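You operate a simulated robot arm through the tools that you are given. There is no shell and no other tool. Be economical: measure what you need, move in short steps, check, and stop when the job is done.

You run a simulated robot arm. Do the job below in one go: nothing can be reset, and whatever is moved stays where it is left.

JOB
Latch the tank lid, stir the glue and feed the glue tray up to MIN.
Fine: latch before the stirrer runs; stir till the streaks are gone, stirrer off, then feed; slide the tray lid shut; spill nothing.

It is judged by the outcome, as a careful person would: the job done as asked, and still so three seconds after it is handed in. It fails if anything else is knocked over, pushed out of place, dropped, spilled or broken. A push-on lid holds only when it is set on centred and level and pressed home; a screw cap is set on level and turned clockwise until tight.

ROBOT AND FRAMES
A 7-joint arm with a two-finger parallel gripper, fixed in place. Base frame: the origin is at the foot of the arm, x ahead of it, y to its left, z up. Units: mm, degrees, N and s.
Its first joint turns from -66.0 to 66.0 degrees. Payload 2.4 kg.
The TCP is the grasp point between the finger pads, 30 mm short of the fingertips. In the tool frame z runs along the fingers and y along their closing line. Largest opening 94 mm; finger width 28, thickness 10; the body of the gripper, 50 by 96 mm, starts 55 mm behind the TCP.
Orientation is told as [roll, pitch, yaw] about the base's x, y, z axes, in that order, counted from this pose: with the fingers straight down and closing along the base's y, the tool's x points along the base's -x, its y along +y and its z along -z.

CONTROLS
- The arm moves only by the tool step_arm. Its argument "increments" is a list of rows, each an object of numbers (a shift or turn left out is 0, a gripper value left out holds the last): "hand": the finger opening in mm, from 0 to 94; "tx", "ty", "tz": the shift along the base's x, y, z in mm; "ax", "ay", "az": the turn, a rotation vector about the base's x, y, z in degrees. In form: [{"hand": .., "tx": .., "ty": .., "tz": .., "ax": .., "ay": .., "az": ..}, ...]. A call has 1 to 8 rows; each row shifts and turns the commanded pose from where the row before left it. Each row takes 0.2 s and may step no farther than 50 mm and 8.6 degrees from the row before; otherwise, or with a gripper value out of range, the whole call is refused. Where a pose cannot be reached the arm comes as near as it can. A force on the tool above 40 N (or 10 N above the force at the start of the call, whichever is more), or a blocked arm, ends the call early, and 0.2 s more pass. The fingers move at their own pace (about 153 mm/s each) and stop on an object; they squeeze with about 35 N. The grip force told is the motor's: it shows also when the fingers shut on nothing. Time passes only in rows, and 0.2 s behind the last, so rows that do not move let the fingers close. It gives the time, the measured TCP pose, the force on the tool (base axes), the opening and the grip force at its end, in the units of the frame above (readings bear some noise).
- Cameras (640 x 400 px; columns grow to the right, rows downward): "scene" is fixed at [36.5, 457.9, 1449.7]; the picture's right is [-0.80, -0.59, 0.00], its down [-0.26, 0.35, -0.90] and it looks along [0.54, -0.72, -0.43] (base axes); focal length 228 px, centre (320, 200). "wrist" rides on the gripper at [-37, 0, -58] in the tool frame; the picture's right is [0.00, -1.00, 0.00], its down [0.97, 0.00, -0.24] and it looks along [0.24, 0.00, 0.97] (tool axes); focal length 218 px, centre (320, 200). There is no depth. A picture from a camera that has moved, and an enlarged one, comes with that camera's place and axes in the base frame and with its lens. The place of the scene camera against the robot may be out by one fixed shift of up to 12 mm in any direction.
- camera(camera): a new picture of that camera. The clock stands still meanwhile.
- enlarge(camera, box): a new picture of the part [left, top, right, bottom] of that camera's present view, enlarged. The clock stands still meanwhile.
- job_done(): hands the job in; it is judged then, once.

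Work in short steps. Places have to be worked out from the pictures, the camera data and where the tool is seen: move nearer, look again, correct. Check each grasp and each placing, and mend what went wrong. You have 120 turns and 84 pictures in all, those below and enlarged ones among them. Open the gripper and draw the arm clear of the work before you hand the job in, unless the task says otherwise; then end with one line.

The tools are called as a command line: name --argument value ..., lists and objects as JSON in quotes. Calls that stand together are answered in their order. step_arm: Moves the arm, as the interface text tells. Its arguments: {"type":"object","properties":{"increments":{"type":"array","items":{"type":"object","properties":{"hand":{"type":"number"},"tx":{"type":"number"},"ty":{"type":"number"},"tz":{"type":"number"},"ax":{"type":"number"},"ay":{"type":"number"},"az":{"type":"number"}}}}},"required":["increments"]} The other tools are called the same way: camera (camera) takes a picture; enlarge (camera, box) takes an enlarged picture of a part of a camera's view; job_done () hands the job in.

At the start:

```text
time: 0.0
tool_pos: [409.1, -54.0, 1329.0]
ee_rot: [0.0, 0.0, 0.0]
wrist_force: [-0.2, 0.1, -0.8]
grip_width: 94.0
finger_force: 0.1
```

scene: 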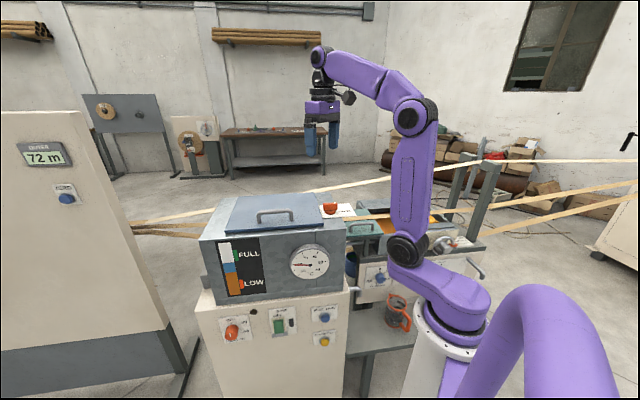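
wrist: 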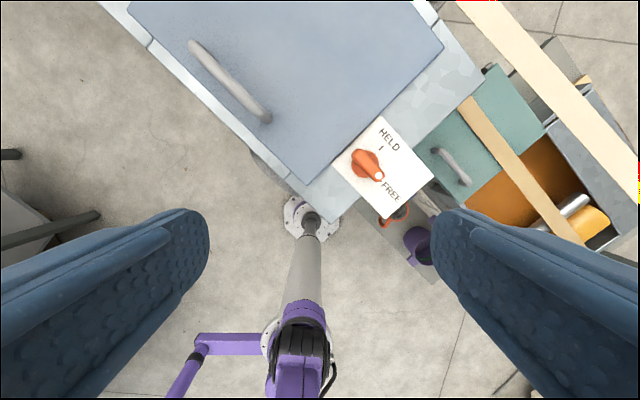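

The tank with its lid and HELD/FREE latch knob, the panel controls and the tray are in view. I'll enlarge to read the labels.

enlarge --camera "scene" --box '[190, 180, 350, 280]'

enlarge --camera "scene" --box '[190, 270, 350, 370]'

enlarge --camera "scene" --box '[330, 190, 490, 290]'

enlarge --camera "wrist" --box '[320, 60, 640, 260]'

```text
4.00 times, centred on (270, 230) of scene
camera zoom: at [36.5, 457.9, 1449.7], right [-0.8, -0.59, 0.0], down [-0.26, 0.35, -0.9], along [0.54, -0.72, -0.43], focal length 914 px, centre (520, 80)
```

zoom: 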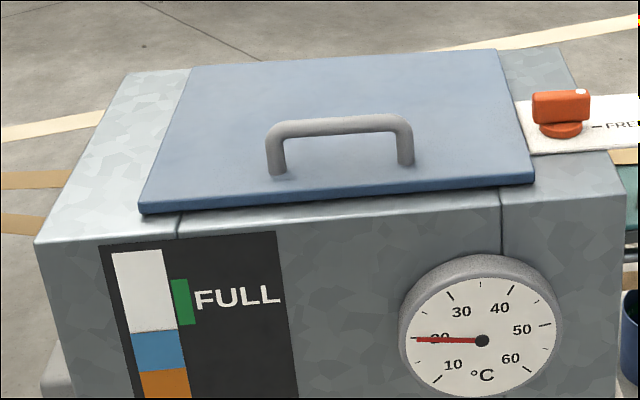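

```text
4.00 times, centred on (270, 320) of scene
camera zoom: at [36.5, 457.9, 1449.7], right [-0.8, -0.59, 0.0], down [-0.26, 0.35, -0.9], along [0.54, -0.72, -0.43], focal length 914 px, centre (520, -280)
```

zoom: 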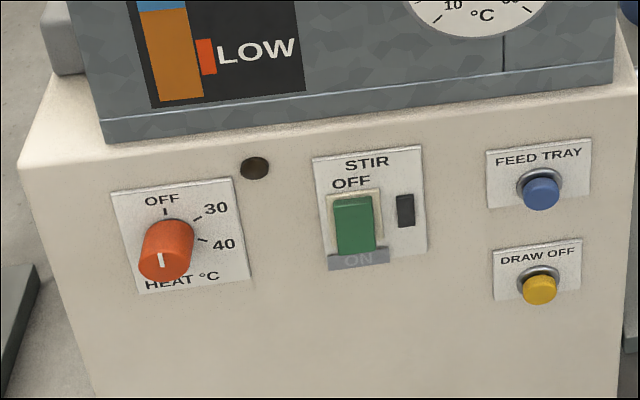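

```text
4.00 times, centred on (410, 240) of scene
camera zoom: at [36.5, 457.9, 1449.7], right [-0.8, -0.59, 0.0], down [-0.26, 0.35, -0.9], along [0.54, -0.72, -0.43], focal length 914 px, centre (-40, 40)
```

zoom: 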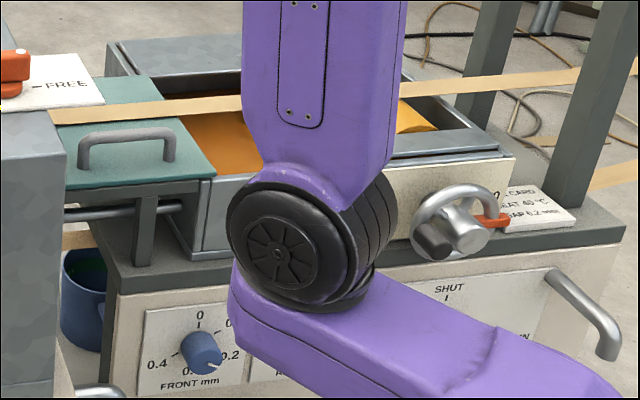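

```text
2.00 times, centred on (480, 160) of wrist
camera zoom: at [446.1, -54.0, 1387.6], right [0.0, -1.0, 0.0], down [-0.97, 0.0, 0.24], along [-0.24, 0.0, -0.97], focal length 436 px, centre (0, 280)
```

zoom: 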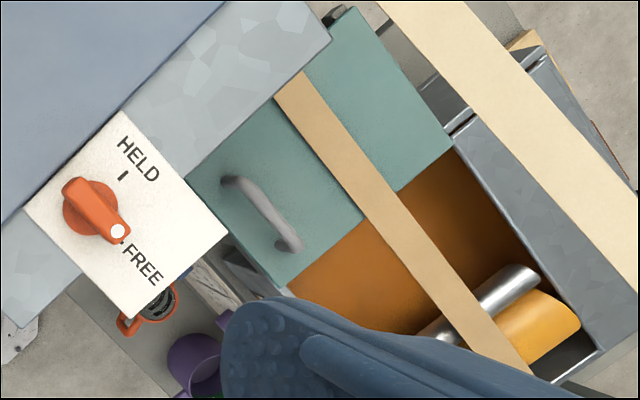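

I read the layout as follows:
- The tank front faces about (-0.69, 0.72).
- The latch knob is near (421,-120,1090).
- The tray lid handle is near (400,-330,920).
- The front buttons are near z 670-690.

I'll back the arm off to the front side and tilt it to look at the panel.

step_arm --increments '[{"tx": -22, "ty": 30, "tz": -5, "ay": -8.5}, {"tx": -22, "ty": 30, "tz": -5, "ay": -8.5}, {"tx": -22, "ty": 30, "tz": -5, "ay": -8.5}, {"tx": -22, "ty": 30, "tz": -10, "ay": -8.5}, {"tx": -22, "ty": 30, "tz": -10, "ay": -8.5}, {"tx": -22, "ty": 30, "tz": -10, "ay": -8.5}, {"tx": -10, "ty": 30, "tz": -30, "az": -8.5}, {"tx": -10, "ty": 20, "tz": -30, "az": -8.5}]'

```text
time: 1.8
tool_pos: [254.1, 177.2, 1220.9]
ee_rot: [-0.1, -51.3, -16.8]
wrist_force: [0.4, -0.2, -0.1]
grip_width: 93.9
finger_force: 0.0
```

Tracking well; I'll keep yawing and descend to face the panel.

step_arm --increments '[{"tz": -40, "az": -8.5}, {"tz": -40, "az": -8.5}, {"tz": -40, "az": -8.5}, {"tz": -40, "az": -2}, {"tz": -40}, {"tz": -40}, {"tz": -40}]'

camera --camera "wrist"

camera --camera "scene"

```text
time: 3.4
tool_pos: [257.3, 176.6, 941.2]
ee_rot: [0.2, -51.0, -44.9]
wrist_force: [-1.8, 2.2, 0.5]
grip_width: 94.0
finger_force: 0.0
```

```text
77 pictures are left
camera wrist: at [242.5, 192.4, 1006.8], right [-0.7, -0.71, 0.0], down [-0.57, 0.56, -0.6], along [0.43, -0.42, -0.8], focal length 218 px, centre (320, 200)
```

wrist: 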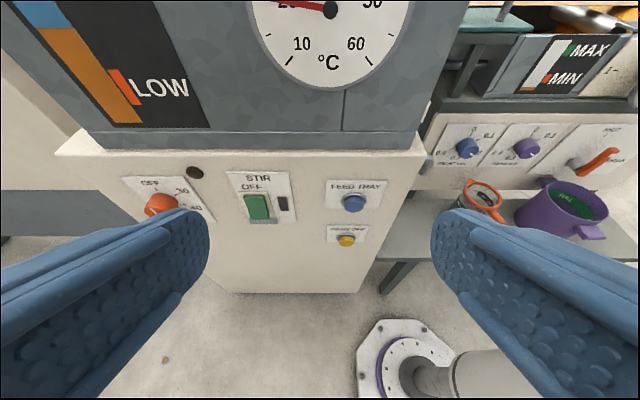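

```text
76 pictures are left
```

scene: 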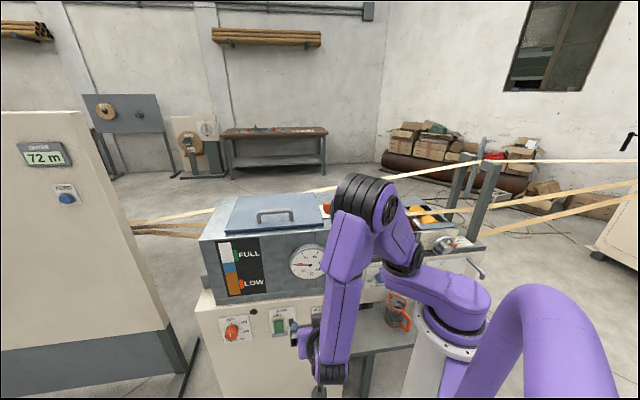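

The view is good: the tray gauge (MAX/MIN) and knobs are visible. I'll enlarge both parts.

enlarge --camera "wrist" --box '[420, 0, 640, 138]'

enlarge --camera "wrist" --box '[420, 110, 640, 248]'

enlarge --camera "wrist" --box '[120, 140, 420, 300]'

```text
2.90 times, centred on (530, 69) of wrist
camera zoom: at [242.5, 192.4, 1006.8], right [-0.7, -0.71, 0.0], down [-0.57, 0.56, -0.6], along [0.43, -0.42, -0.8], focal length 633 px, centre (-289, 580)
```

zoom: 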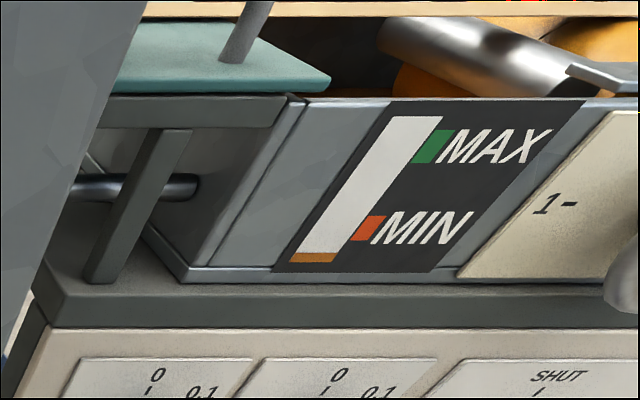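

```text
2.90 times, centred on (530, 179) of wrist
camera zoom: at [242.5, 192.4, 1006.8], right [-0.7, -0.71, 0.0], down [-0.57, 0.56, -0.6], along [0.43, -0.42, -0.8], focal length 633 px, centre (-289, 261)
```

zoom: 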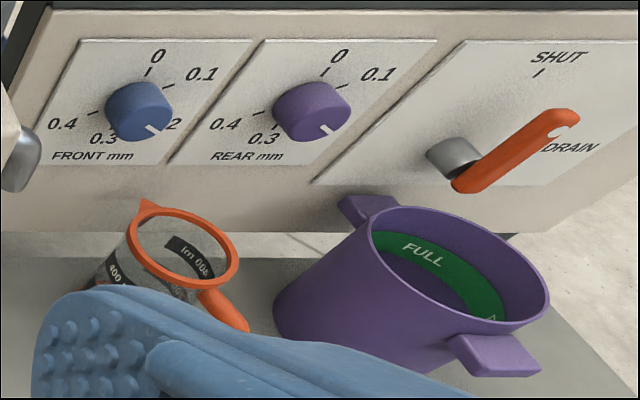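

```text
2.13 times, centred on (270, 220) of wrist
camera zoom: at [242.5, 192.4, 1006.8], right [-0.7, -0.71, 0.0], down [-0.57, 0.56, -0.6], along [0.43, -0.42, -0.8], focal length 466 px, centre (427, 157)
```

zoom: 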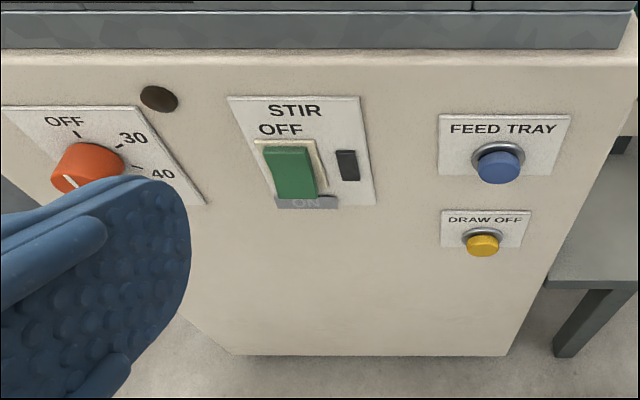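

The tray level is below MIN, and the drain lever's setting is unclear. I'll check the lever and the card in the scene view.

enlarge --camera "scene" --box '[350, 200, 510, 300]'

enlarge --camera "scene" --box '[210, 230, 250, 300]'

```text
4.00 times, centred on (430, 250) of scene
camera zoom: at [36.1, 458.2, 1449.6], right [-0.8, -0.59, 0.0], down [-0.26, 0.35, -0.9], along [0.54, -0.72, -0.43], focal length 914 px, centre (-120, 0)
```

zoom: 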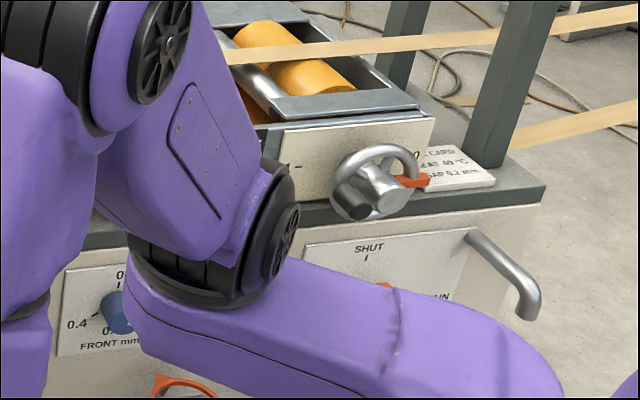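

```text
5.71 times, centred on (230, 265) of scene
camera zoom: at [36.1, 458.2, 1449.6], right [-0.8, -0.59, 0.0], down [-0.26, 0.35, -0.9], along [0.54, -0.72, -0.43], focal length 1306 px, centre (834, -171)
```

zoom: 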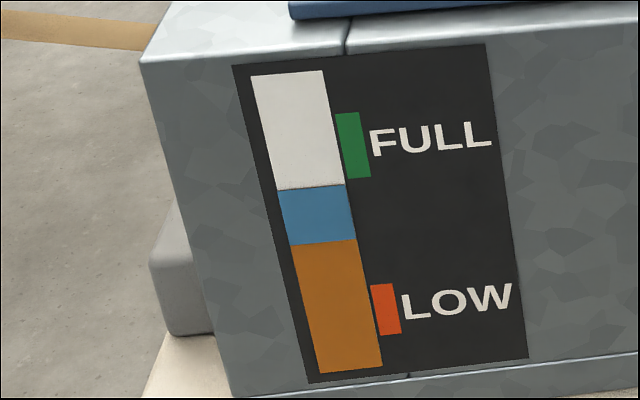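

The lever works out as vertical, pointing at SHUT. Next is the latch: the knob has to turn about +90° (counterclockwise from above) from FREE to HELD. I'll raise the arm and level the tool.

step_arm --increments '[{"tz": 45, "az": 8.5}, {"tz": 45, "az": 8.5}, {"tz": 45, "az": 8.5}, {"tz": 45, "az": 8.5}, {"tz": 45, "az": 8.5}, {"tz": 45, "az": 2.5}, {"tz": 10, "ay": 8.5, "tx": 20, "ty": -40}, {"tx": 20, "ty": -40, "ay": 8.5}]'

step_arm --increments '[{"tx": 20, "ty": -40, "ay": 8.5}, {"tx": 25, "ty": -45, "ay": 8.5}, {"tx": 25, "ty": -45, "ay": 8.5}, {"tx": 25, "ty": -45, "ay": 8.5}, {"tx": 25, "ty": -35, "az": 8.5}, {"az": 8.5}]'

```text
time: 5.2
tool_pos: [296.3, 95.1, 1223.3]
ee_rot: [0.4, -34.0, 0.3]
wrist_force: [-0.9, 0.4, -0.2]
grip_width: 93.7
finger_force: 0.1
```

```text
refused: row 2 steps farther than a row can; nothing moved
```

The second call was refused because a row stepped over 50 mm. I'll redo it with smaller shifts.

step_arm --increments '[{"tx": 20, "ty": -40, "ay": 8.5}, {"tx": 22, "ty": -42, "ay": 8.5}, {"tx": 22, "ty": -42, "ay": 8.5}, {"tx": 22, "ty": -42, "ay": 8.5}, {"tx": 20, "ty": -42, "az": 8.5}, {"tx": 19, "ty": -8, "az": 8.5}, {"az": 8.5}, {"az": 8.5}]'

camera --camera "wrist"

```text
time: 7.0
tool_pos: [420.5, -119.1, 1225.4]
ee_rot: [0.4, -0.1, 34.4]
wrist_force: [-0.2, 0.0, -0.3]
grip_width: 94.2
finger_force: 0.1
```

```text
70 pictures are left
camera wrist: at [452.6, -98.8, 1283.5], right [0.57, -0.82, -0.01], down [-0.8, -0.55, 0.24], along [-0.2, -0.13, -0.97], focal length 218 px, centre (320, 200)
```

wrist: 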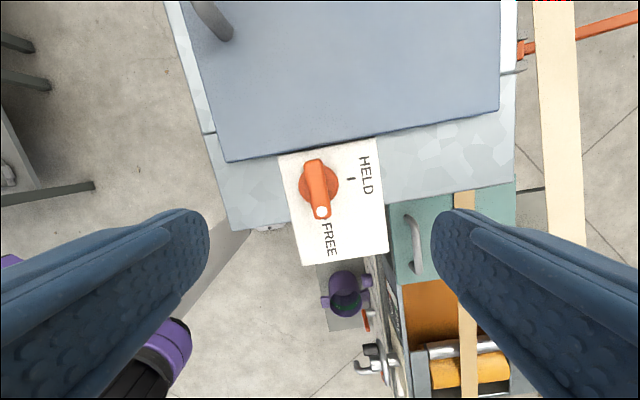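

The knob axis is at about (422,-117), with its blade at -135° and the HELD tick at -45°. Before gripping, I'll test in the air that yaw can reach about 135°.

step_arm --increments '[{"az": 8.5}, {"az": 8.5}, {"az": 8.5}, {"az": 8.5}, {"az": 8.5}, {"az": 8.5}, {"az": 8.5}, {"az": 8.5}]'

step_arm --increments '[{"az": 8.5}, {"az": 8.5}, {"az": 8.5}, {"az": 8.0}]'

```text
time: 8.8
tool_pos: [421.6, -118.9, 1225.0]
ee_rot: [0.5, 0.0, 102.5]
wrist_force: [-0.1, 0.3, 0.6]
grip_width: 94.3
finger_force: 0.0
```

```text
time: 9.8
tool_pos: [421.1, -120.4, 1224.1]
ee_rot: [0.4, 0.0, 135.9]
wrist_force: [-0.4, 0.0, -0.4]
grip_width: 94.0
finger_force: 0.0
```

135° is reachable. I'll return to yaw 45° and descend over the knob.

step_arm --increments '[{"az": -8.5}, {"az": -8.5}, {"az": -8.5}, {"az": -8.5}, {"az": -8.5}, {"az": -8.5}, {"az": -8.5}, {"az": -8.5}]'

step_arm --increments '[{"az": -8.5}, {"az": -8.5}, {"az": -5.7}, {"tx": 1, "ty": 2, "tz": -40, "hand": 60}, {"tz": -40}, {"tz": -20}]'

camera --camera "wrist"

enlarge --camera "scene" --box '[280, 160, 380, 230]'

```text
time: 11.6
tool_pos: [421.3, -121.2, 1223.7]
ee_rot: [0.5, -0.1, 67.5]
wrist_force: [-1.2, -0.4, -0.7]
grip_width: 93.9
finger_force: 0.1
```

```text
time: 13.0
tool_pos: [422.2, -118.1, 1122.6]
ee_rot: [0.4, 0.0, 45.1]
wrist_force: [-0.6, 1.1, 0.9]
grip_width: 59.9
finger_force: 0.0
```

```text
69 pictures are left
camera wrist: at [449.8, -92.7, 1181.9], right [0.71, -0.71, -0.01], down [-0.68, -0.69, 0.24], along [-0.17, -0.17, -0.97], focal length 218 px, centre (320, 200)
```

wrist: 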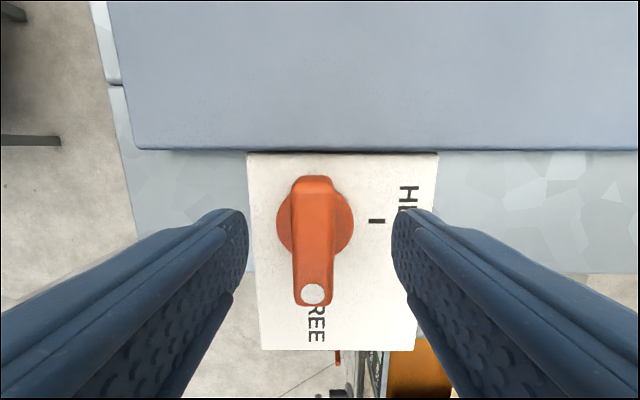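

```text
5.71 times, centred on (330, 195) of scene
camera zoom: at [36.5, 457.9, 1449.7], right [-0.8, -0.59, 0.0], down [-0.26, 0.35, -0.9], along [0.54, -0.72, -0.43], focal length 1306 px, centre (263, 229)
```

zoom: 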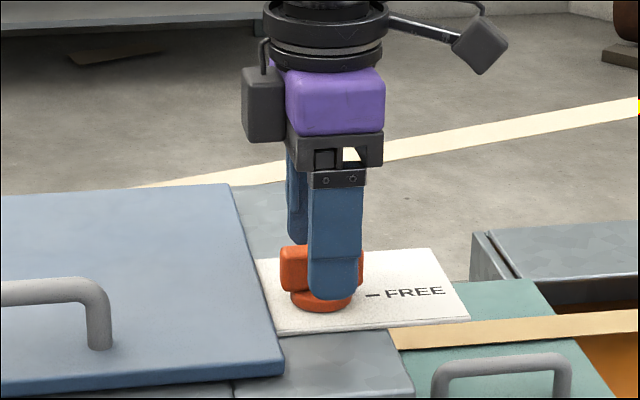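

The fingers straddle the blade, centred to within about 2 mm. I'll descend a bit more and close.

step_arm --increments '[{"tx": -1, "tz": -8}, {"tz": -6}, {"hand": 0}, {}]'

camera --camera "wrist"

```text
time: 14.0
tool_pos: [421.1, -117.6, 1108.8]
ee_rot: [0.6, 0.0, 45.2]
wrist_force: [-8.2, 5.7, 5.4]
grip_width: 37.5
finger_force: 45.1
```

```text
67 pictures are left
camera wrist: at [448.0, -91.1, 1167.8], right [0.71, -0.71, -0.01], down [-0.68, -0.69, 0.24], along [-0.18, -0.16, -0.97], focal length 218 px, centre (320, 200)
```

wrist: 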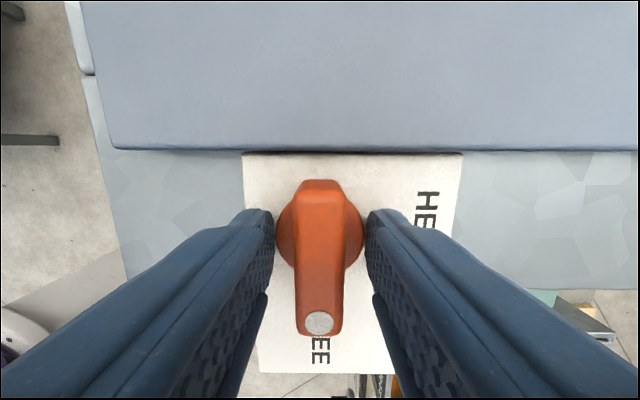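

At 37.5 mm the fingers caught the round base ring. I'll open, rise 7 mm and grip the blade.

step_arm --increments '[{"hand": 60}, {"tz": 7}, {"hand": 0}, {}, {}]'

```text
time: 15.2
tool_pos: [421.0, -116.8, 1115.9]
ee_rot: [0.5, 0.1, 45.2]
wrist_force: [-10.7, 6.9, -2.9]
grip_width: 15.9
finger_force: 45.0
```

Now on the blade (15.9 mm). The side force suggests a small centring error, so I'll nudge the tool and start turning.

step_arm --increments '[{"tx": -1, "ty": 1}, {}]'

step_arm --increments '[{"az": 6}, {"az": 6}, {"az": 6}]'

```text
time: 15.8
tool_pos: [421.8, -116.7, 1116.7]
ee_rot: [0.3, 0.2, 45.0]
wrist_force: [-5.2, 3.2, -15.5]
grip_width: 16.0
finger_force: 45.3
```

```text
time: 16.6
tool_pos: [419.9, -117.5, 1116.7]
ee_rot: [0.4, 0.1, 63.3]
wrist_force: [0.0, 0.3, -29.1]
grip_width: 15.8
finger_force: 45.3
```

The turn is working, but a downward pull is building. I'll lower slightly and continue.

step_arm --increments '[{"tz": -1}, {"az": 6}, {"az": 6}]'

```text
time: 17.4
tool_pos: [420.4, -116.2, 1116.2]
ee_rot: [0.3, -0.1, 75.3]
wrist_force: [-2.9, 3.3, -12.1]
grip_width: 15.8
finger_force: 44.7
```

Forces are fine; I'll continue turning.

step_arm --increments '[{"az": 7}, {"az": 7}, {"az": 7}, {"az": 7}]'

step_arm --increments '[{"az": 7}, {"az": 7}, {"az": 7}, {"az": 7}, {"az": 4}]'

camera --camera "wrist"

```text
time: 18.4
tool_pos: [420.6, -117.3, 1116.7]
ee_rot: [0.3, 0.0, 103.2]
wrist_force: [2.4, -4.3, -4.3]
grip_width: 15.8
finger_force: 45.3
```

```text
time: 19.6
tool_pos: [421.9, -115.9, 1116.8]
ee_rot: [0.5, 0.2, 135.1]
wrist_force: [12.9, -4.8, 6.6]
grip_width: 15.7
finger_force: 45.0
```

```text
66 pictures are left
camera wrist: at [395.7, -90.5, 1174.8], right [0.71, 0.71, 0.0], down [0.69, -0.68, 0.24], along [0.17, -0.17, -0.97], focal length 218 px, centre (320, 200)
```

wrist: 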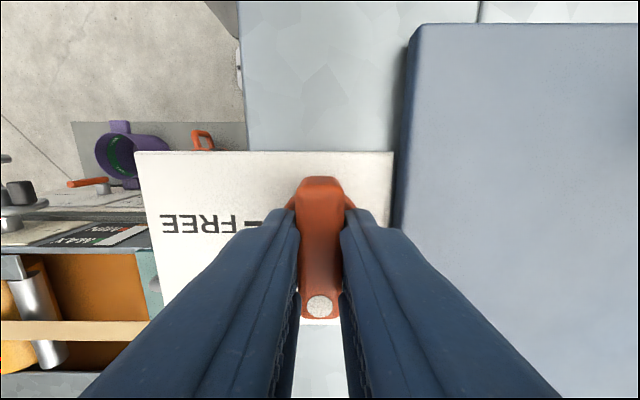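

The knob now points toward HELD. I'll release, rise and check.

step_arm --increments '[{"hand": 70}, {}, {"tz": 40}, {"tz": 45}]'

camera --camera "wrist"

enlarge --camera "scene" --box '[200, 180, 360, 280]'

```text
time: 20.6
tool_pos: [421.3, -116.0, 1201.6]
ee_rot: [0.4, 0.1, 135.0]
wrist_force: [0.6, -0.3, -0.3]
grip_width: 70.0
finger_force: 0.0
```

```text
65 pictures are left
camera wrist: at [395.9, -89.9, 1260.4], right [0.71, 0.71, -0.01], down [0.69, -0.68, 0.24], along [0.16, -0.17, -0.97], focal length 218 px, centre (320, 200)
```

wrist: 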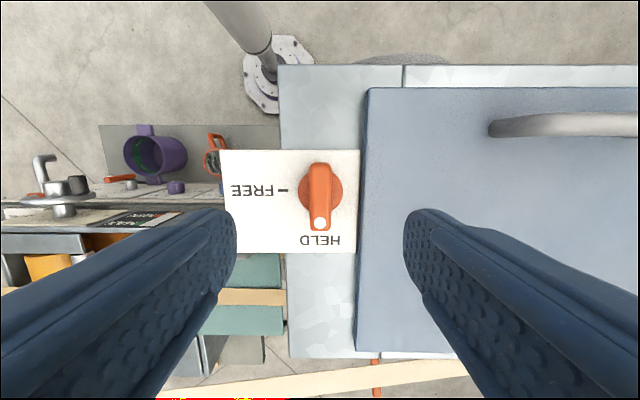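

```text
4.00 times, centred on (280, 230) of scene
camera zoom: at [36.5, 457.9, 1449.7], right [-0.8, -0.59, 0.0], down [-0.26, 0.35, -0.9], along [0.54, -0.72, -0.43], focal length 914 px, centre (480, 80)
```

zoom: 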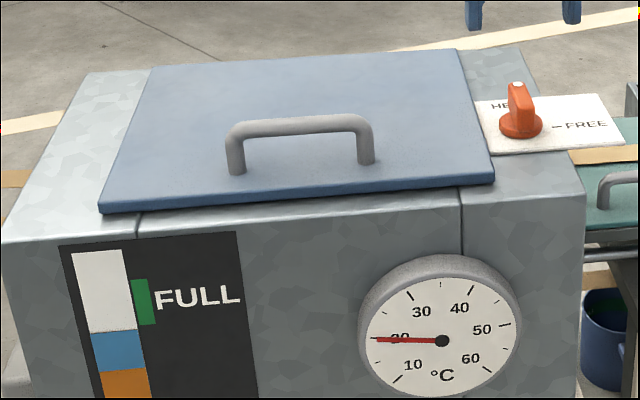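

The lid is latched at HELD. Next I go back to the panel to work the STIR switch, turning the wrist back first.

step_arm --increments '[{"tz": 20, "az": -8.55}, {"az": -8.55}, {"az": -8.55}, {"az": -8.55}, {"az": -8.55}, {"az": -8.55}, {"az": -8.55}, {"az": -8.55}]'

step_arm --increments '[{"az": -8.55, "tx": -21, "ty": 38}, {"az": -8.55, "tx": -21, "ty": 38}, {"az": -8.55, "tx": -21, "ty": 38}, {"az": -8.55, "tx": -21, "ty": 38}, {"az": -8.55, "tx": -21, "ty": 38}, {"az": -8.55, "tx": -21, "ty": 38}, {"az": -8.55, "tx": -21, "ty": 38}, {"az": -8.55, "tx": -21, "ty": 26}]'

step_arm --increments '[{"az": -8.55, "hand": 0}, {"az": -8.55}, {"az": -8.55}, {"az": -8.55}, {"az": -8.55}, {"ax": -6, "ay": -6}, {"ax": -6, "ay": -6}, {"ax": -6, "ay": -6}]'

step_arm --increments '[{"ax": -6, "ay": -6, "tz": -40}, {"ax": -6, "ay": -6, "tz": -45}, {"ax": -6, "ay": -6, "tz": -45}, {"ax": -6, "ay": -6, "tz": -45}, {"ax": -6, "ay": -6, "tz": -45}, {"tz": -45}, {"tz": -45}, {"tz": -45}]'

camera --camera "wrist"

```text
time: 22.4
tool_pos: [420.4, -117.0, 1220.0]
ee_rot: [0.4, 0.0, 66.4]
wrist_force: [-0.6, 0.7, 0.1]
grip_width: 69.9
finger_force: 0.1
```

```text
time: 24.2
tool_pos: [254.5, 178.3, 1221.2]
ee_rot: [0.5, 0.0, -1.9]
wrist_force: [-0.3, 0.4, -0.5]
grip_width: 69.8
finger_force: 0.0
```

```text
time: 26.0
tool_pos: [250.4, 175.1, 1222.1]
ee_rot: [0.2, -25.6, -44.5]
wrist_force: [0.3, 0.4, 0.2]
grip_width: 0.0
finger_force: 33.1
```

```text
time: 27.8
tool_pos: [256.0, 177.4, 870.4]
ee_rot: [-0.8, -67.9, -43.9]
wrist_force: [-2.7, 1.4, 0.0]
grip_width: 0.2
finger_force: 32.7
out of reach, approached as far as the arm can: row 3
```

```text
63 pictures are left
camera wrist: at [228.5, 206.2, 927.5], right [-0.7, -0.71, 0.01], down [-0.42, 0.41, -0.81], along [0.57, -0.57, -0.59], focal length 218 px, centre (320, 200)
```

wrist: 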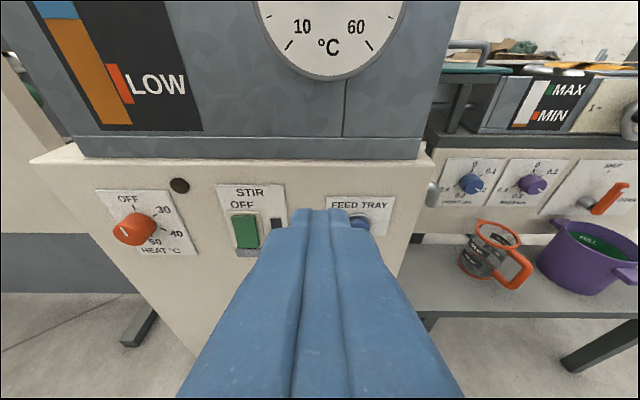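

Triangulating the two wrist views puts the switch centre at about (479,117,692). I'll enlarge for details.

enlarge --camera "wrist" --box '[200, 170, 420, 308]'

enlarge --camera "wrist" --box '[480, 60, 640, 240]'

```text
2.90 times, centred on (310, 239) of wrist
camera zoom: at [228.5, 206.2, 927.5], right [-0.7, -0.71, 0.01], down [-0.42, 0.41, -0.81], along [0.57, -0.57, -0.59], focal length 633 px, centre (349, 87)
```

zoom: 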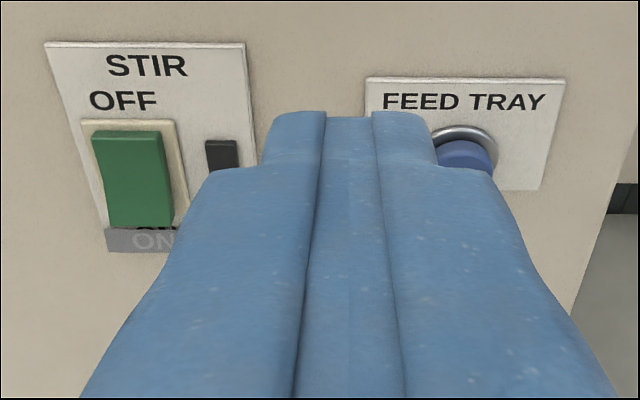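

```text
2.22 times, centred on (560, 150) of wrist
camera zoom: at [228.5, 206.2, 927.5], right [-0.7, -0.71, 0.01], down [-0.42, 0.41, -0.81], along [0.57, -0.57, -0.59], focal length 485 px, centre (-213, 311)
```

zoom: 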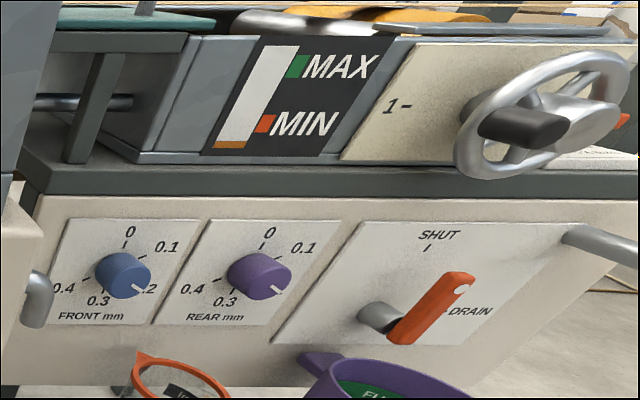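

The drain lever is aligned with SHUT. I estimate the ON half of the rocker near (473,118,677), with the panel face at n·P ≈ -253. I'll move the closed fingertips to about 40 mm in front of it.

step_arm --increments '[{"tx": 24, "ty": -1, "tz": -28}, {"tx": 24, "ty": -2, "tz": -28}, {"tx": 24, "ty": -2, "tz": -28}, {"tx": 24, "ty": -2, "tz": -28}, {"tx": 24, "ty": -2, "tz": -28}, {"tx": 24, "ty": -1, "tz": -28}, {"tx": 25, "ty": -1, "tz": -27}]'

camera --camera "wrist"

enlarge --camera "scene" --box '[200, 270, 360, 370]'

```text
time: 29.4
tool_pos: [424.5, 170.6, 672.6]
ee_rot: [-1.0, -68.0, -43.5]
wrist_force: [0.1, -0.2, 1.2]
grip_width: 0.1
finger_force: 33.0
```

```text
60 pictures are left
camera wrist: at [396.7, 197.9, 729.6], right [-0.7, -0.71, 0.01], down [-0.42, 0.41, -0.81], along [0.58, -0.57, -0.59], focal length 218 px, centre (320, 200)
```

wrist: 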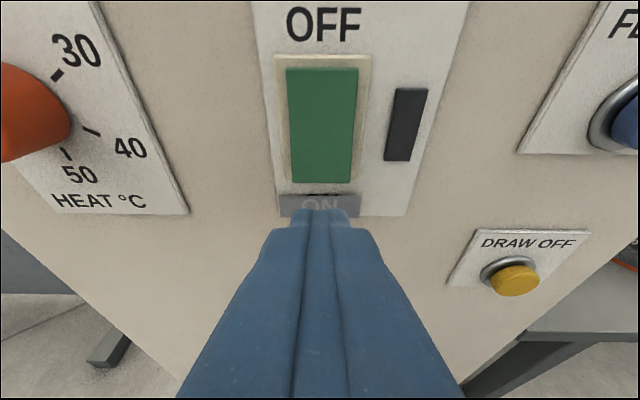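

```text
4.00 times, centred on (280, 320) of scene
camera zoom: at [36.5, 457.9, 1449.7], right [-0.8, -0.59, 0.0], down [-0.26, 0.35, -0.9], along [0.54, -0.72, -0.43], focal length 914 px, centre (480, -280)
```

zoom: 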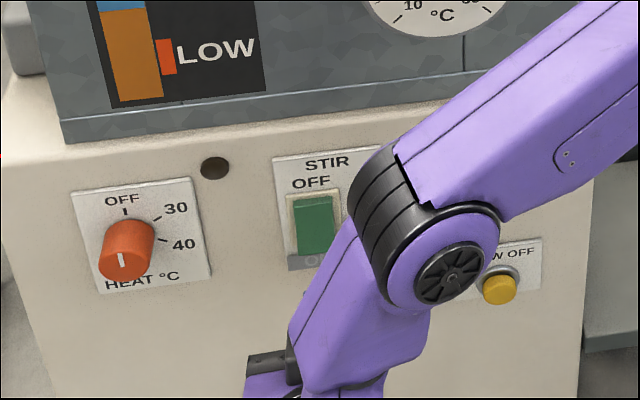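

The fingertip is lined up laterally with the paddle, and its upper edge is at about z 674, on the ON half. I'll advance slowly toward the panel.

step_arm --increments '[{"tx": 8.5, "ty": -8.5}, {"tx": 8.5, "ty": -8.5}, {"tx": 3, "ty": -3}, {}]'

camera --camera "wrist"

```text
time: 30.4
tool_pos: [444.6, 149.0, 672.5]
ee_rot: [-1.1, -67.9, -43.5]
wrist_force: [0.7, 0.0, 0.6]
grip_width: 0.0
finger_force: 33.5
```

```text
58 pictures are left
camera wrist: at [416.7, 177.7, 730.2], right [-0.7, -0.71, 0.01], down [-0.42, 0.41, -0.81], along [0.57, -0.57, -0.59], focal length 218 px, centre (320, 200)
```

wrist: 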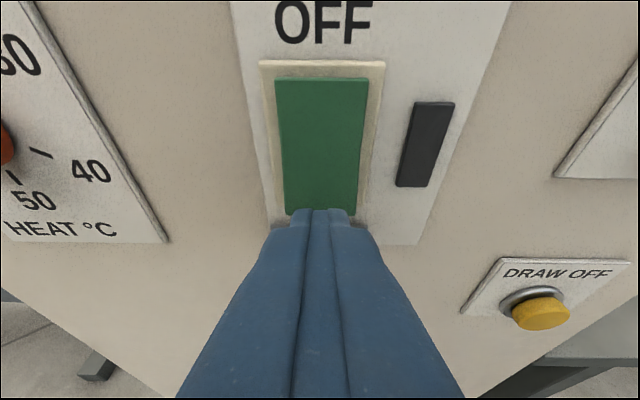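

No contact yet. The paddle face is 10 mm or so ahead, so I'll press in small steps.

step_arm --increments '[{"tx": 3, "ty": -3, "tz": 1}, {"tx": 2, "ty": -2}, {"tx": 2, "ty": -2}, {}]'

camera --camera "wrist"

```text
time: 31.4
tool_pos: [450.8, 141.5, 675.0]
ee_rot: [-0.9, -67.9, -43.5]
wrist_force: [-0.1, -0.1, -0.3]
grip_width: 0.0
finger_force: 32.7
```

```text
57 pictures are left
camera wrist: at [423.9, 169.4, 731.6], right [-0.7, -0.71, 0.01], down [-0.42, 0.41, -0.81], along [0.57, -0.57, -0.59], focal length 218 px, centre (320, 200)
```

wrist: 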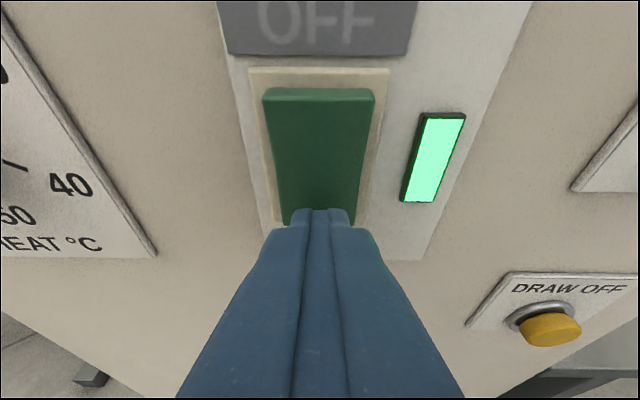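

The stirrer lamp is lit, so the switch is ON. I'll back off and watch the glue gauge for streaks.

step_arm --increments '[{"tx": -20, "ty": 20}, {"tx": -14, "ty": 14}, {}, {}, {}]'

enlarge --camera "scene" --box '[200, 180, 360, 280]'

```text
time: 32.6
tool_pos: [415.5, 175.7, 675.0]
ee_rot: [-1.0, -67.9, -43.5]
wrist_force: [-0.1, -0.8, 0.0]
grip_width: 0.0
finger_force: 32.6
```

```text
4.00 times, centred on (280, 230) of scene
camera zoom: at [36.5, 457.9, 1449.7], right [-0.8, -0.59, 0.0], down [-0.26, 0.35, -0.9], along [0.54, -0.72, -0.43], focal length 914 px, centre (480, 80)
```

zoom: 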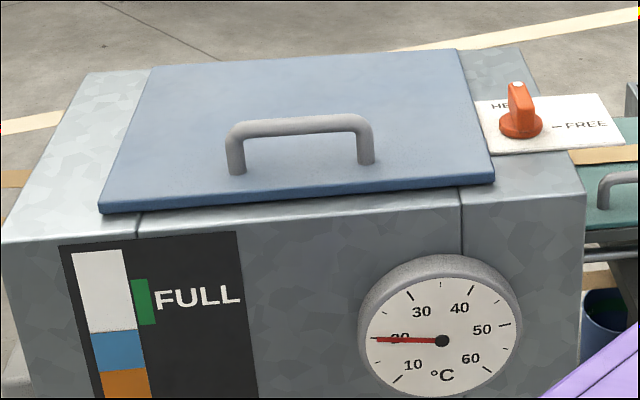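

It has only run about 1.5 s. I'll wait longer and compare the gauge.

step_arm --increments '[{}, {}, {}, {}, {}, {}, {}, {}]'

step_arm --increments '[{}, {}, {}, {}, {}, {}, {}, {}]'

step_arm --increments '[{}, {}, {}, {}, {}, {}, {}, {}]'

enlarge --camera "scene" --box '[190, 220, 350, 320]'

camera --camera "wrist"

```text
time: 34.4
tool_pos: [416.1, 176.9, 675.0]
ee_rot: [-1.1, -67.9, -43.5]
wrist_force: [-0.1, 0.3, 0.3]
grip_width: 0.0
finger_force: 33.2
```

```text
time: 36.2
tool_pos: [416.3, 175.3, 675.1]
ee_rot: [-1.1, -68.0, -43.5]
wrist_force: [0.0, 0.8, 0.1]
grip_width: 0.0
finger_force: 33.2
```

```text
time: 38.0
tool_pos: [416.2, 174.9, 674.8]
ee_rot: [-1.0, -67.9, -43.5]
wrist_force: [-0.3, -0.6, 0.0]
grip_width: 0.1
finger_force: 33.1
```

```text
4.00 times, centred on (270, 270) of scene
camera zoom: at [36.5, 457.9, 1449.7], right [-0.8, -0.59, 0.0], down [-0.26, 0.35, -0.9], along [0.54, -0.72, -0.43], focal length 914 px, centre (520, -80)
```

zoom: 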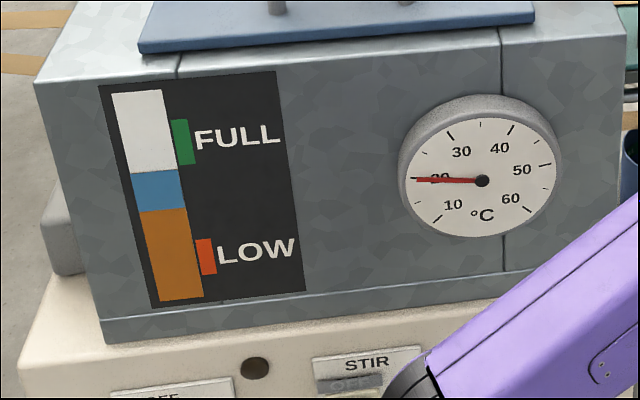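

```text
54 pictures are left
camera wrist: at [389.0, 204.1, 731.6], right [-0.7, -0.71, 0.01], down [-0.42, 0.41, -0.81], along [0.57, -0.57, -0.59], focal length 218 px, centre (320, 200)
```

wrist: 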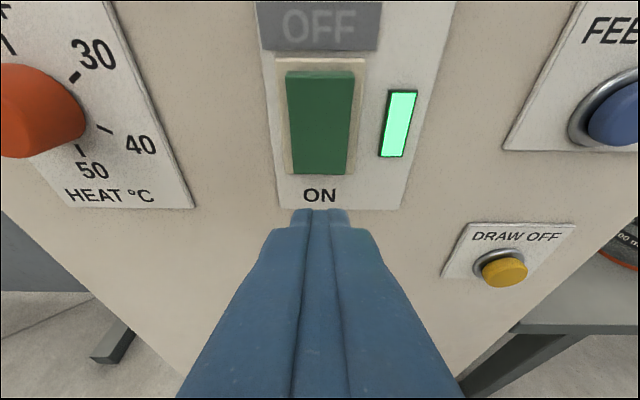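

The stirrer is on and the blue band in the gauge is not obviously changed. I'll keep stirring and look closer.

step_arm --increments '[{}, {}, {}, {}, {}, {}, {}, {}]'

step_arm --increments '[{}, {}, {}, {}, {}, {}, {}, {}]'

enlarge --camera "scene" --box '[210, 230, 250, 300]'

```text
time: 39.8
tool_pos: [416.0, 175.0, 675.1]
ee_rot: [-1.1, -67.9, -43.6]
wrist_force: [-0.3, -0.5, 0.2]
grip_width: 0.0
finger_force: 32.8
```

```text
time: 41.6
tool_pos: [415.7, 175.6, 675.0]
ee_rot: [-1.0, -67.8, -43.6]
wrist_force: [-0.2, 0.2, -0.2]
grip_width: 0.0
finger_force: 32.9
```

```text
5.71 times, centred on (230, 265) of scene
camera zoom: at [36.5, 457.9, 1449.7], right [-0.8, -0.59, 0.0], down [-0.26, 0.35, -0.9], along [0.54, -0.72, -0.43], focal length 1306 px, centre (834, -171)
```

zoom: 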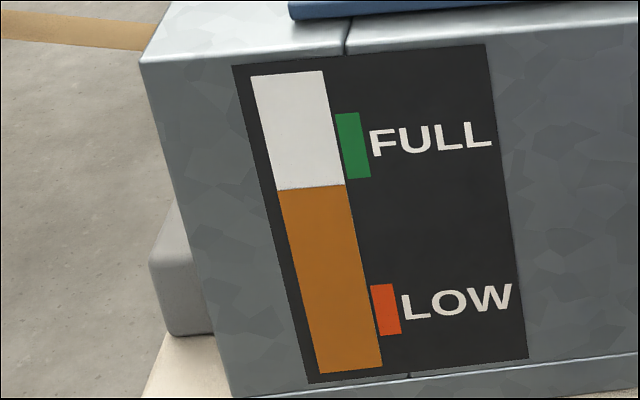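

The blue streaks are gone and the gauge is uniform. I'll raise 33 mm to the OFF half and press it.

step_arm --increments '[{"tz": 33}, {"tx": 15, "ty": -15}, {"tx": 10, "ty": -10}, {"tx": 4, "ty": -4}, {}]'

camera --camera "wrist"

```text
time: 42.8
tool_pos: [446.4, 146.7, 707.5]
ee_rot: [-0.9, -67.9, -43.5]
wrist_force: [-0.1, 0.4, 0.7]
grip_width: 0.0
finger_force: 32.7
```

```text
52 pictures are left
camera wrist: at [418.1, 174.4, 765.1], right [-0.7, -0.71, 0.01], down [-0.42, 0.41, -0.81], along [0.57, -0.57, -0.59], focal length 218 px, centre (320, 200)
```

wrist: 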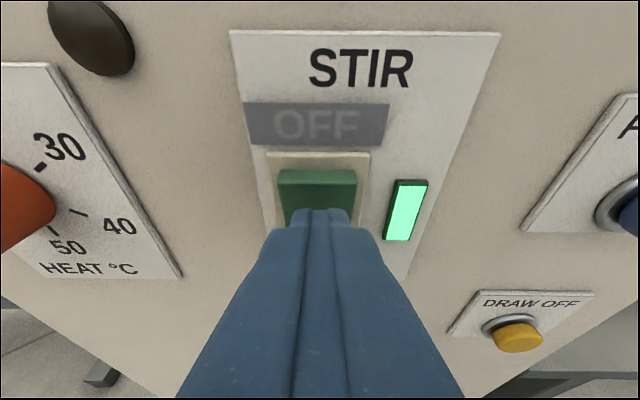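

The tip is on the upper half, with no press yet. I'll push in a few mm more.

step_arm --increments '[{"tx": 2.5, "ty": -2.5}, {"tx": 2, "ty": -2}, {}]'

camera --camera "wrist"

```text
time: 43.6
tool_pos: [450.9, 142.8, 708.4]
ee_rot: [-1.0, -67.8, -43.4]
wrist_force: [-1.2, 0.9, -0.2]
grip_width: 0.2
finger_force: 33.3
```

```text
51 pictures are left
camera wrist: at [422.7, 170.7, 764.5], right [-0.7, -0.71, 0.01], down [-0.42, 0.41, -0.81], along [0.58, -0.57, -0.59], focal length 218 px, centre (320, 200)
```

wrist: 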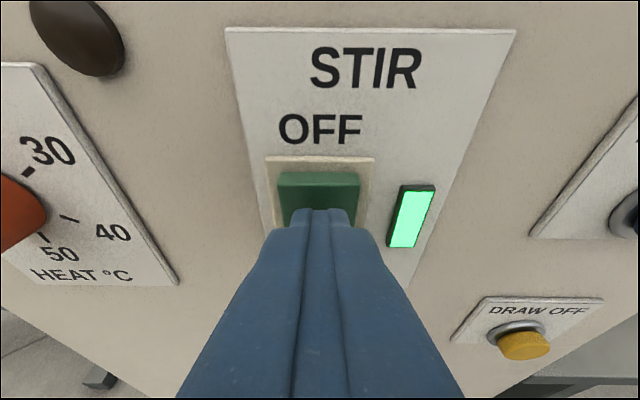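

The OFF label is uncovered again but the lamp is still lit. I'll press 1 mm more, back off and check.

step_arm --increments '[{"tx": 1, "ty": -1}, {}, {"tx": -15, "ty": 15}, {"tx": -20, "ty": 20}, {}]'

camera --camera "wrist"

```text
time: 44.8
tool_pos: [416.2, 176.8, 707.2]
ee_rot: [-0.9, -67.8, -43.5]
wrist_force: [-0.3, 0.6, 0.0]
grip_width: 0.0
finger_force: 32.8
```

```text
50 pictures are left
camera wrist: at [388.7, 204.6, 764.8], right [-0.7, -0.71, 0.01], down [-0.42, 0.41, -0.81], along [0.57, -0.57, -0.59], focal length 218 px, centre (320, 200)
```

wrist: 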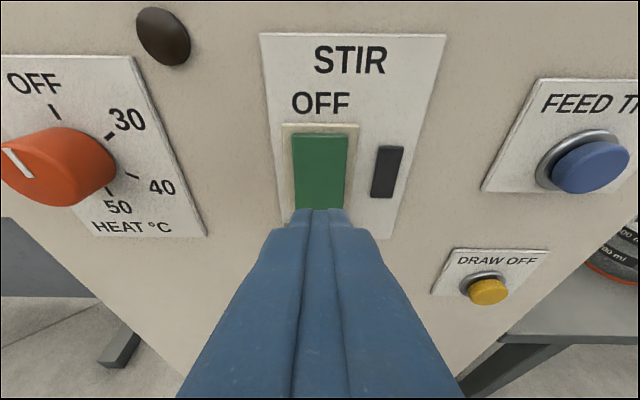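

The stirrer is off (lamp dark). I'll move in front of the FEED TRAY button and check alignment.

step_arm --increments '[{"tx": -14, "ty": 14}, {"tx": -27, "ty": -29, "tz": 2}, {"tx": -28, "ty": -29, "tz": 2}, {"tx": -28, "ty": -30}, {"tx": -28, "ty": -30}, {}]'

camera --camera "wrist"

camera --camera "scene"

```text
time: 46.2
tool_pos: [305.5, 86.0, 708.7]
ee_rot: [-1.6, -67.9, -43.1]
wrist_force: [0.3, -0.5, 0.3]
grip_width: 0.1
finger_force: 33.1
out of reach, approached as far as the arm can: row 5
```

```text
49 pictures are left
camera wrist: at [277.8, 115.6, 765.2], right [-0.7, -0.71, 0.01], down [-0.42, 0.41, -0.81], along [0.57, -0.57, -0.59], focal length 218 px, centre (320, 200)
```

wrist: 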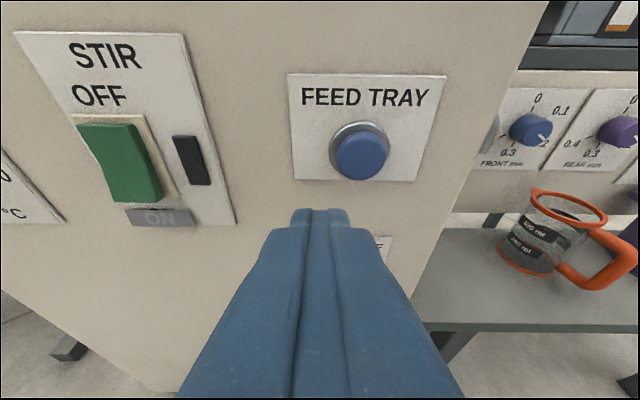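

```text
48 pictures are left
```

scene: 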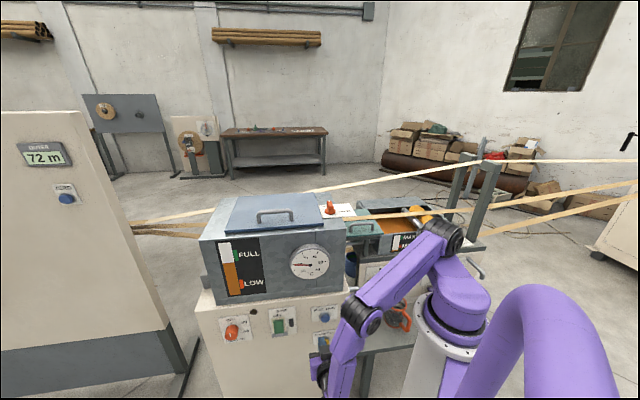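

The scene view now shows part of the tray gauge beside the arm. The button is at about (350,8,706). I'll check the gauge visibility and move toward the button.

step_arm --increments '[{"tx": 12, "ty": -14, "tz": 1}, {"tx": 10, "ty": -10}, {}]'

camera --camera "wrist"

enlarge --camera "scene" --box '[340, 200, 440, 270]'

```text
time: 47.0
tool_pos: [330.8, 63.7, 709.3]
ee_rot: [-1.4, -67.9, -43.3]
wrist_force: [0.0, 0.3, 0.0]
grip_width: 0.3
finger_force: 32.9
```

```text
47 pictures are left
camera wrist: at [302.7, 91.6, 766.1], right [-0.7, -0.71, 0.01], down [-0.42, 0.41, -0.81], along [0.57, -0.57, -0.59], focal length 218 px, centre (320, 200)
```

wrist: 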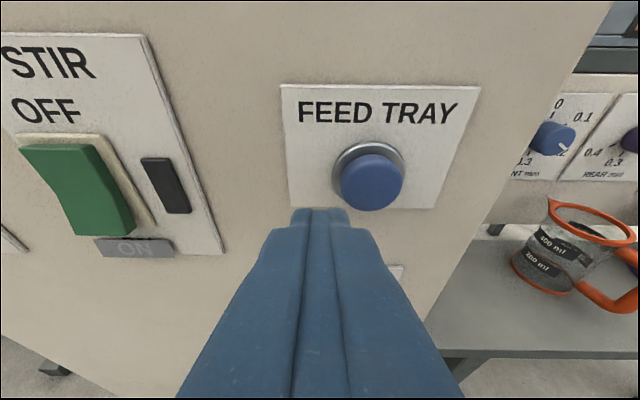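

```text
5.71 times, centred on (390, 235) of scene
camera zoom: at [36.5, 457.9, 1449.7], right [-0.8, -0.59, 0.0], down [-0.26, 0.35, -0.9], along [0.54, -0.72, -0.43], focal length 1306 px, centre (-80, 0)
```

zoom: 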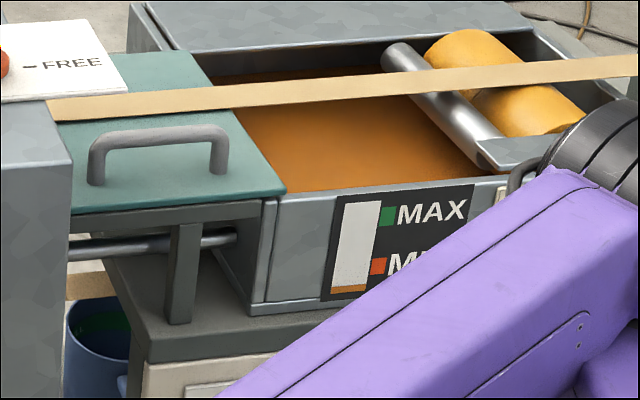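

The tray gauge and its MIN tag are visible from the scene camera. The tip needs to go about 28 mm right to line up with the button.

step_arm --increments '[{"tx": -7, "ty": -13, "tz": -1}, {"tx": -7, "ty": -12, "tz": -2}, {}]'

camera --camera "wrist"

```text
time: 47.8
tool_pos: [328.2, 61.0, 701.1]
ee_rot: [-1.6, -67.8, -43.0]
wrist_force: [0.4, -0.4, 0.5]
grip_width: 0.1
finger_force: 32.9
out of reach, approached as far as the arm can: row 1, 2
```

```text
45 pictures are left
camera wrist: at [301.2, 88.6, 756.2], right [-0.7, -0.71, 0.01], down [-0.42, 0.41, -0.81], along [0.57, -0.57, -0.59], focal length 218 px, centre (320, 200)
```

wrist: 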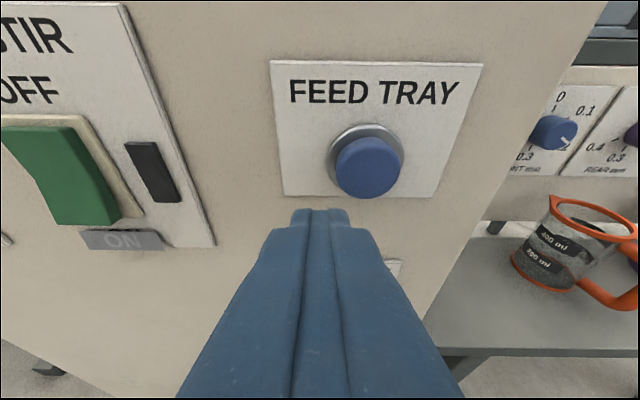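

That tilt is out of reach this close in, so I'll tilt the tool steeper (about 42°) and then line up with the button.

step_arm --increments '[{"tz": 15, "tx": -5, "ty": 5}, {"ax": 6, "ay": 6}, {"ax": 6, "ay": 6}, {"ax": 6, "ay": 6}, {"tx": -4, "ty": -14}, {"tx": -4, "ty": -14}, {}]'

camera --camera "wrist"

```text
time: 49.4
tool_pos: [338.9, 74.5, 712.0]
ee_rot: [-0.5, -42.3, -44.1]
wrist_force: [-0.6, -0.7, -1.1]
grip_width: 0.3
finger_force: 33.2
out of reach, approached as far as the arm can: row 1, 2, 3, 5, 6
```

```text
44 pictures are left
camera wrist: at [331.3, 82.0, 779.8], right [-0.7, -0.71, 0.01], down [-0.63, 0.61, -0.48], along [0.34, -0.34, -0.88], focal length 218 px, centre (320, 200)
```

wrist: 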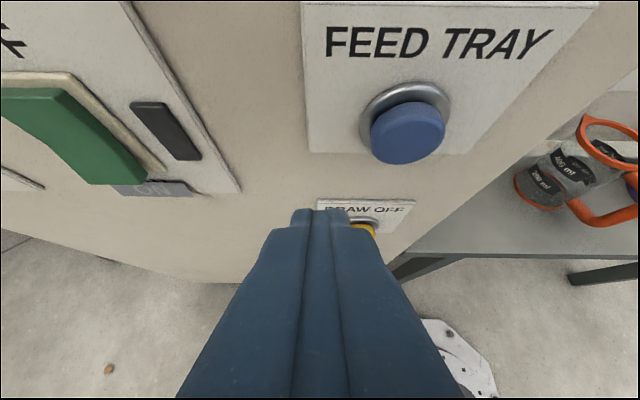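

That is still at a reach limit. I'll back out and try a more sideways yaw (about -75°), which moves the wrist farther from the base axis.

step_arm --increments '[{"tx": -5, "ty": 25, "tz": 30}, {"az": -8}, {"az": -8}, {"az": -8}, {"az": -8}]'

step_arm --increments '[{"ty": -15, "tz": -10}, {"ty": -15, "tz": -10}, {}]'

camera --camera "wrist"

```text
time: 50.6
tool_pos: [333.1, 100.1, 741.4]
ee_rot: [-0.1, -42.4, -76.4]
wrist_force: [-0.8, 0.1, -0.6]
grip_width: 0.0
finger_force: 32.8
```

```text
time: 51.4
tool_pos: [332.6, 67.6, 722.6]
ee_rot: [-0.1, -42.4, -76.2]
wrist_force: [-0.2, 0.4, 0.2]
grip_width: 0.1
finger_force: 33.2
```

```text
43 pictures are left
camera wrist: at [329.9, 79.4, 789.8], right [-0.97, -0.24, 0.0], down [-0.21, 0.85, -0.48], along [0.11, -0.46, -0.88], focal length 218 px, centre (320, 200)
```

wrist: 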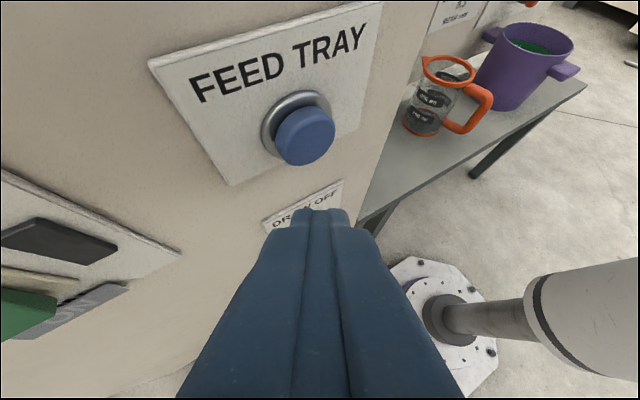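

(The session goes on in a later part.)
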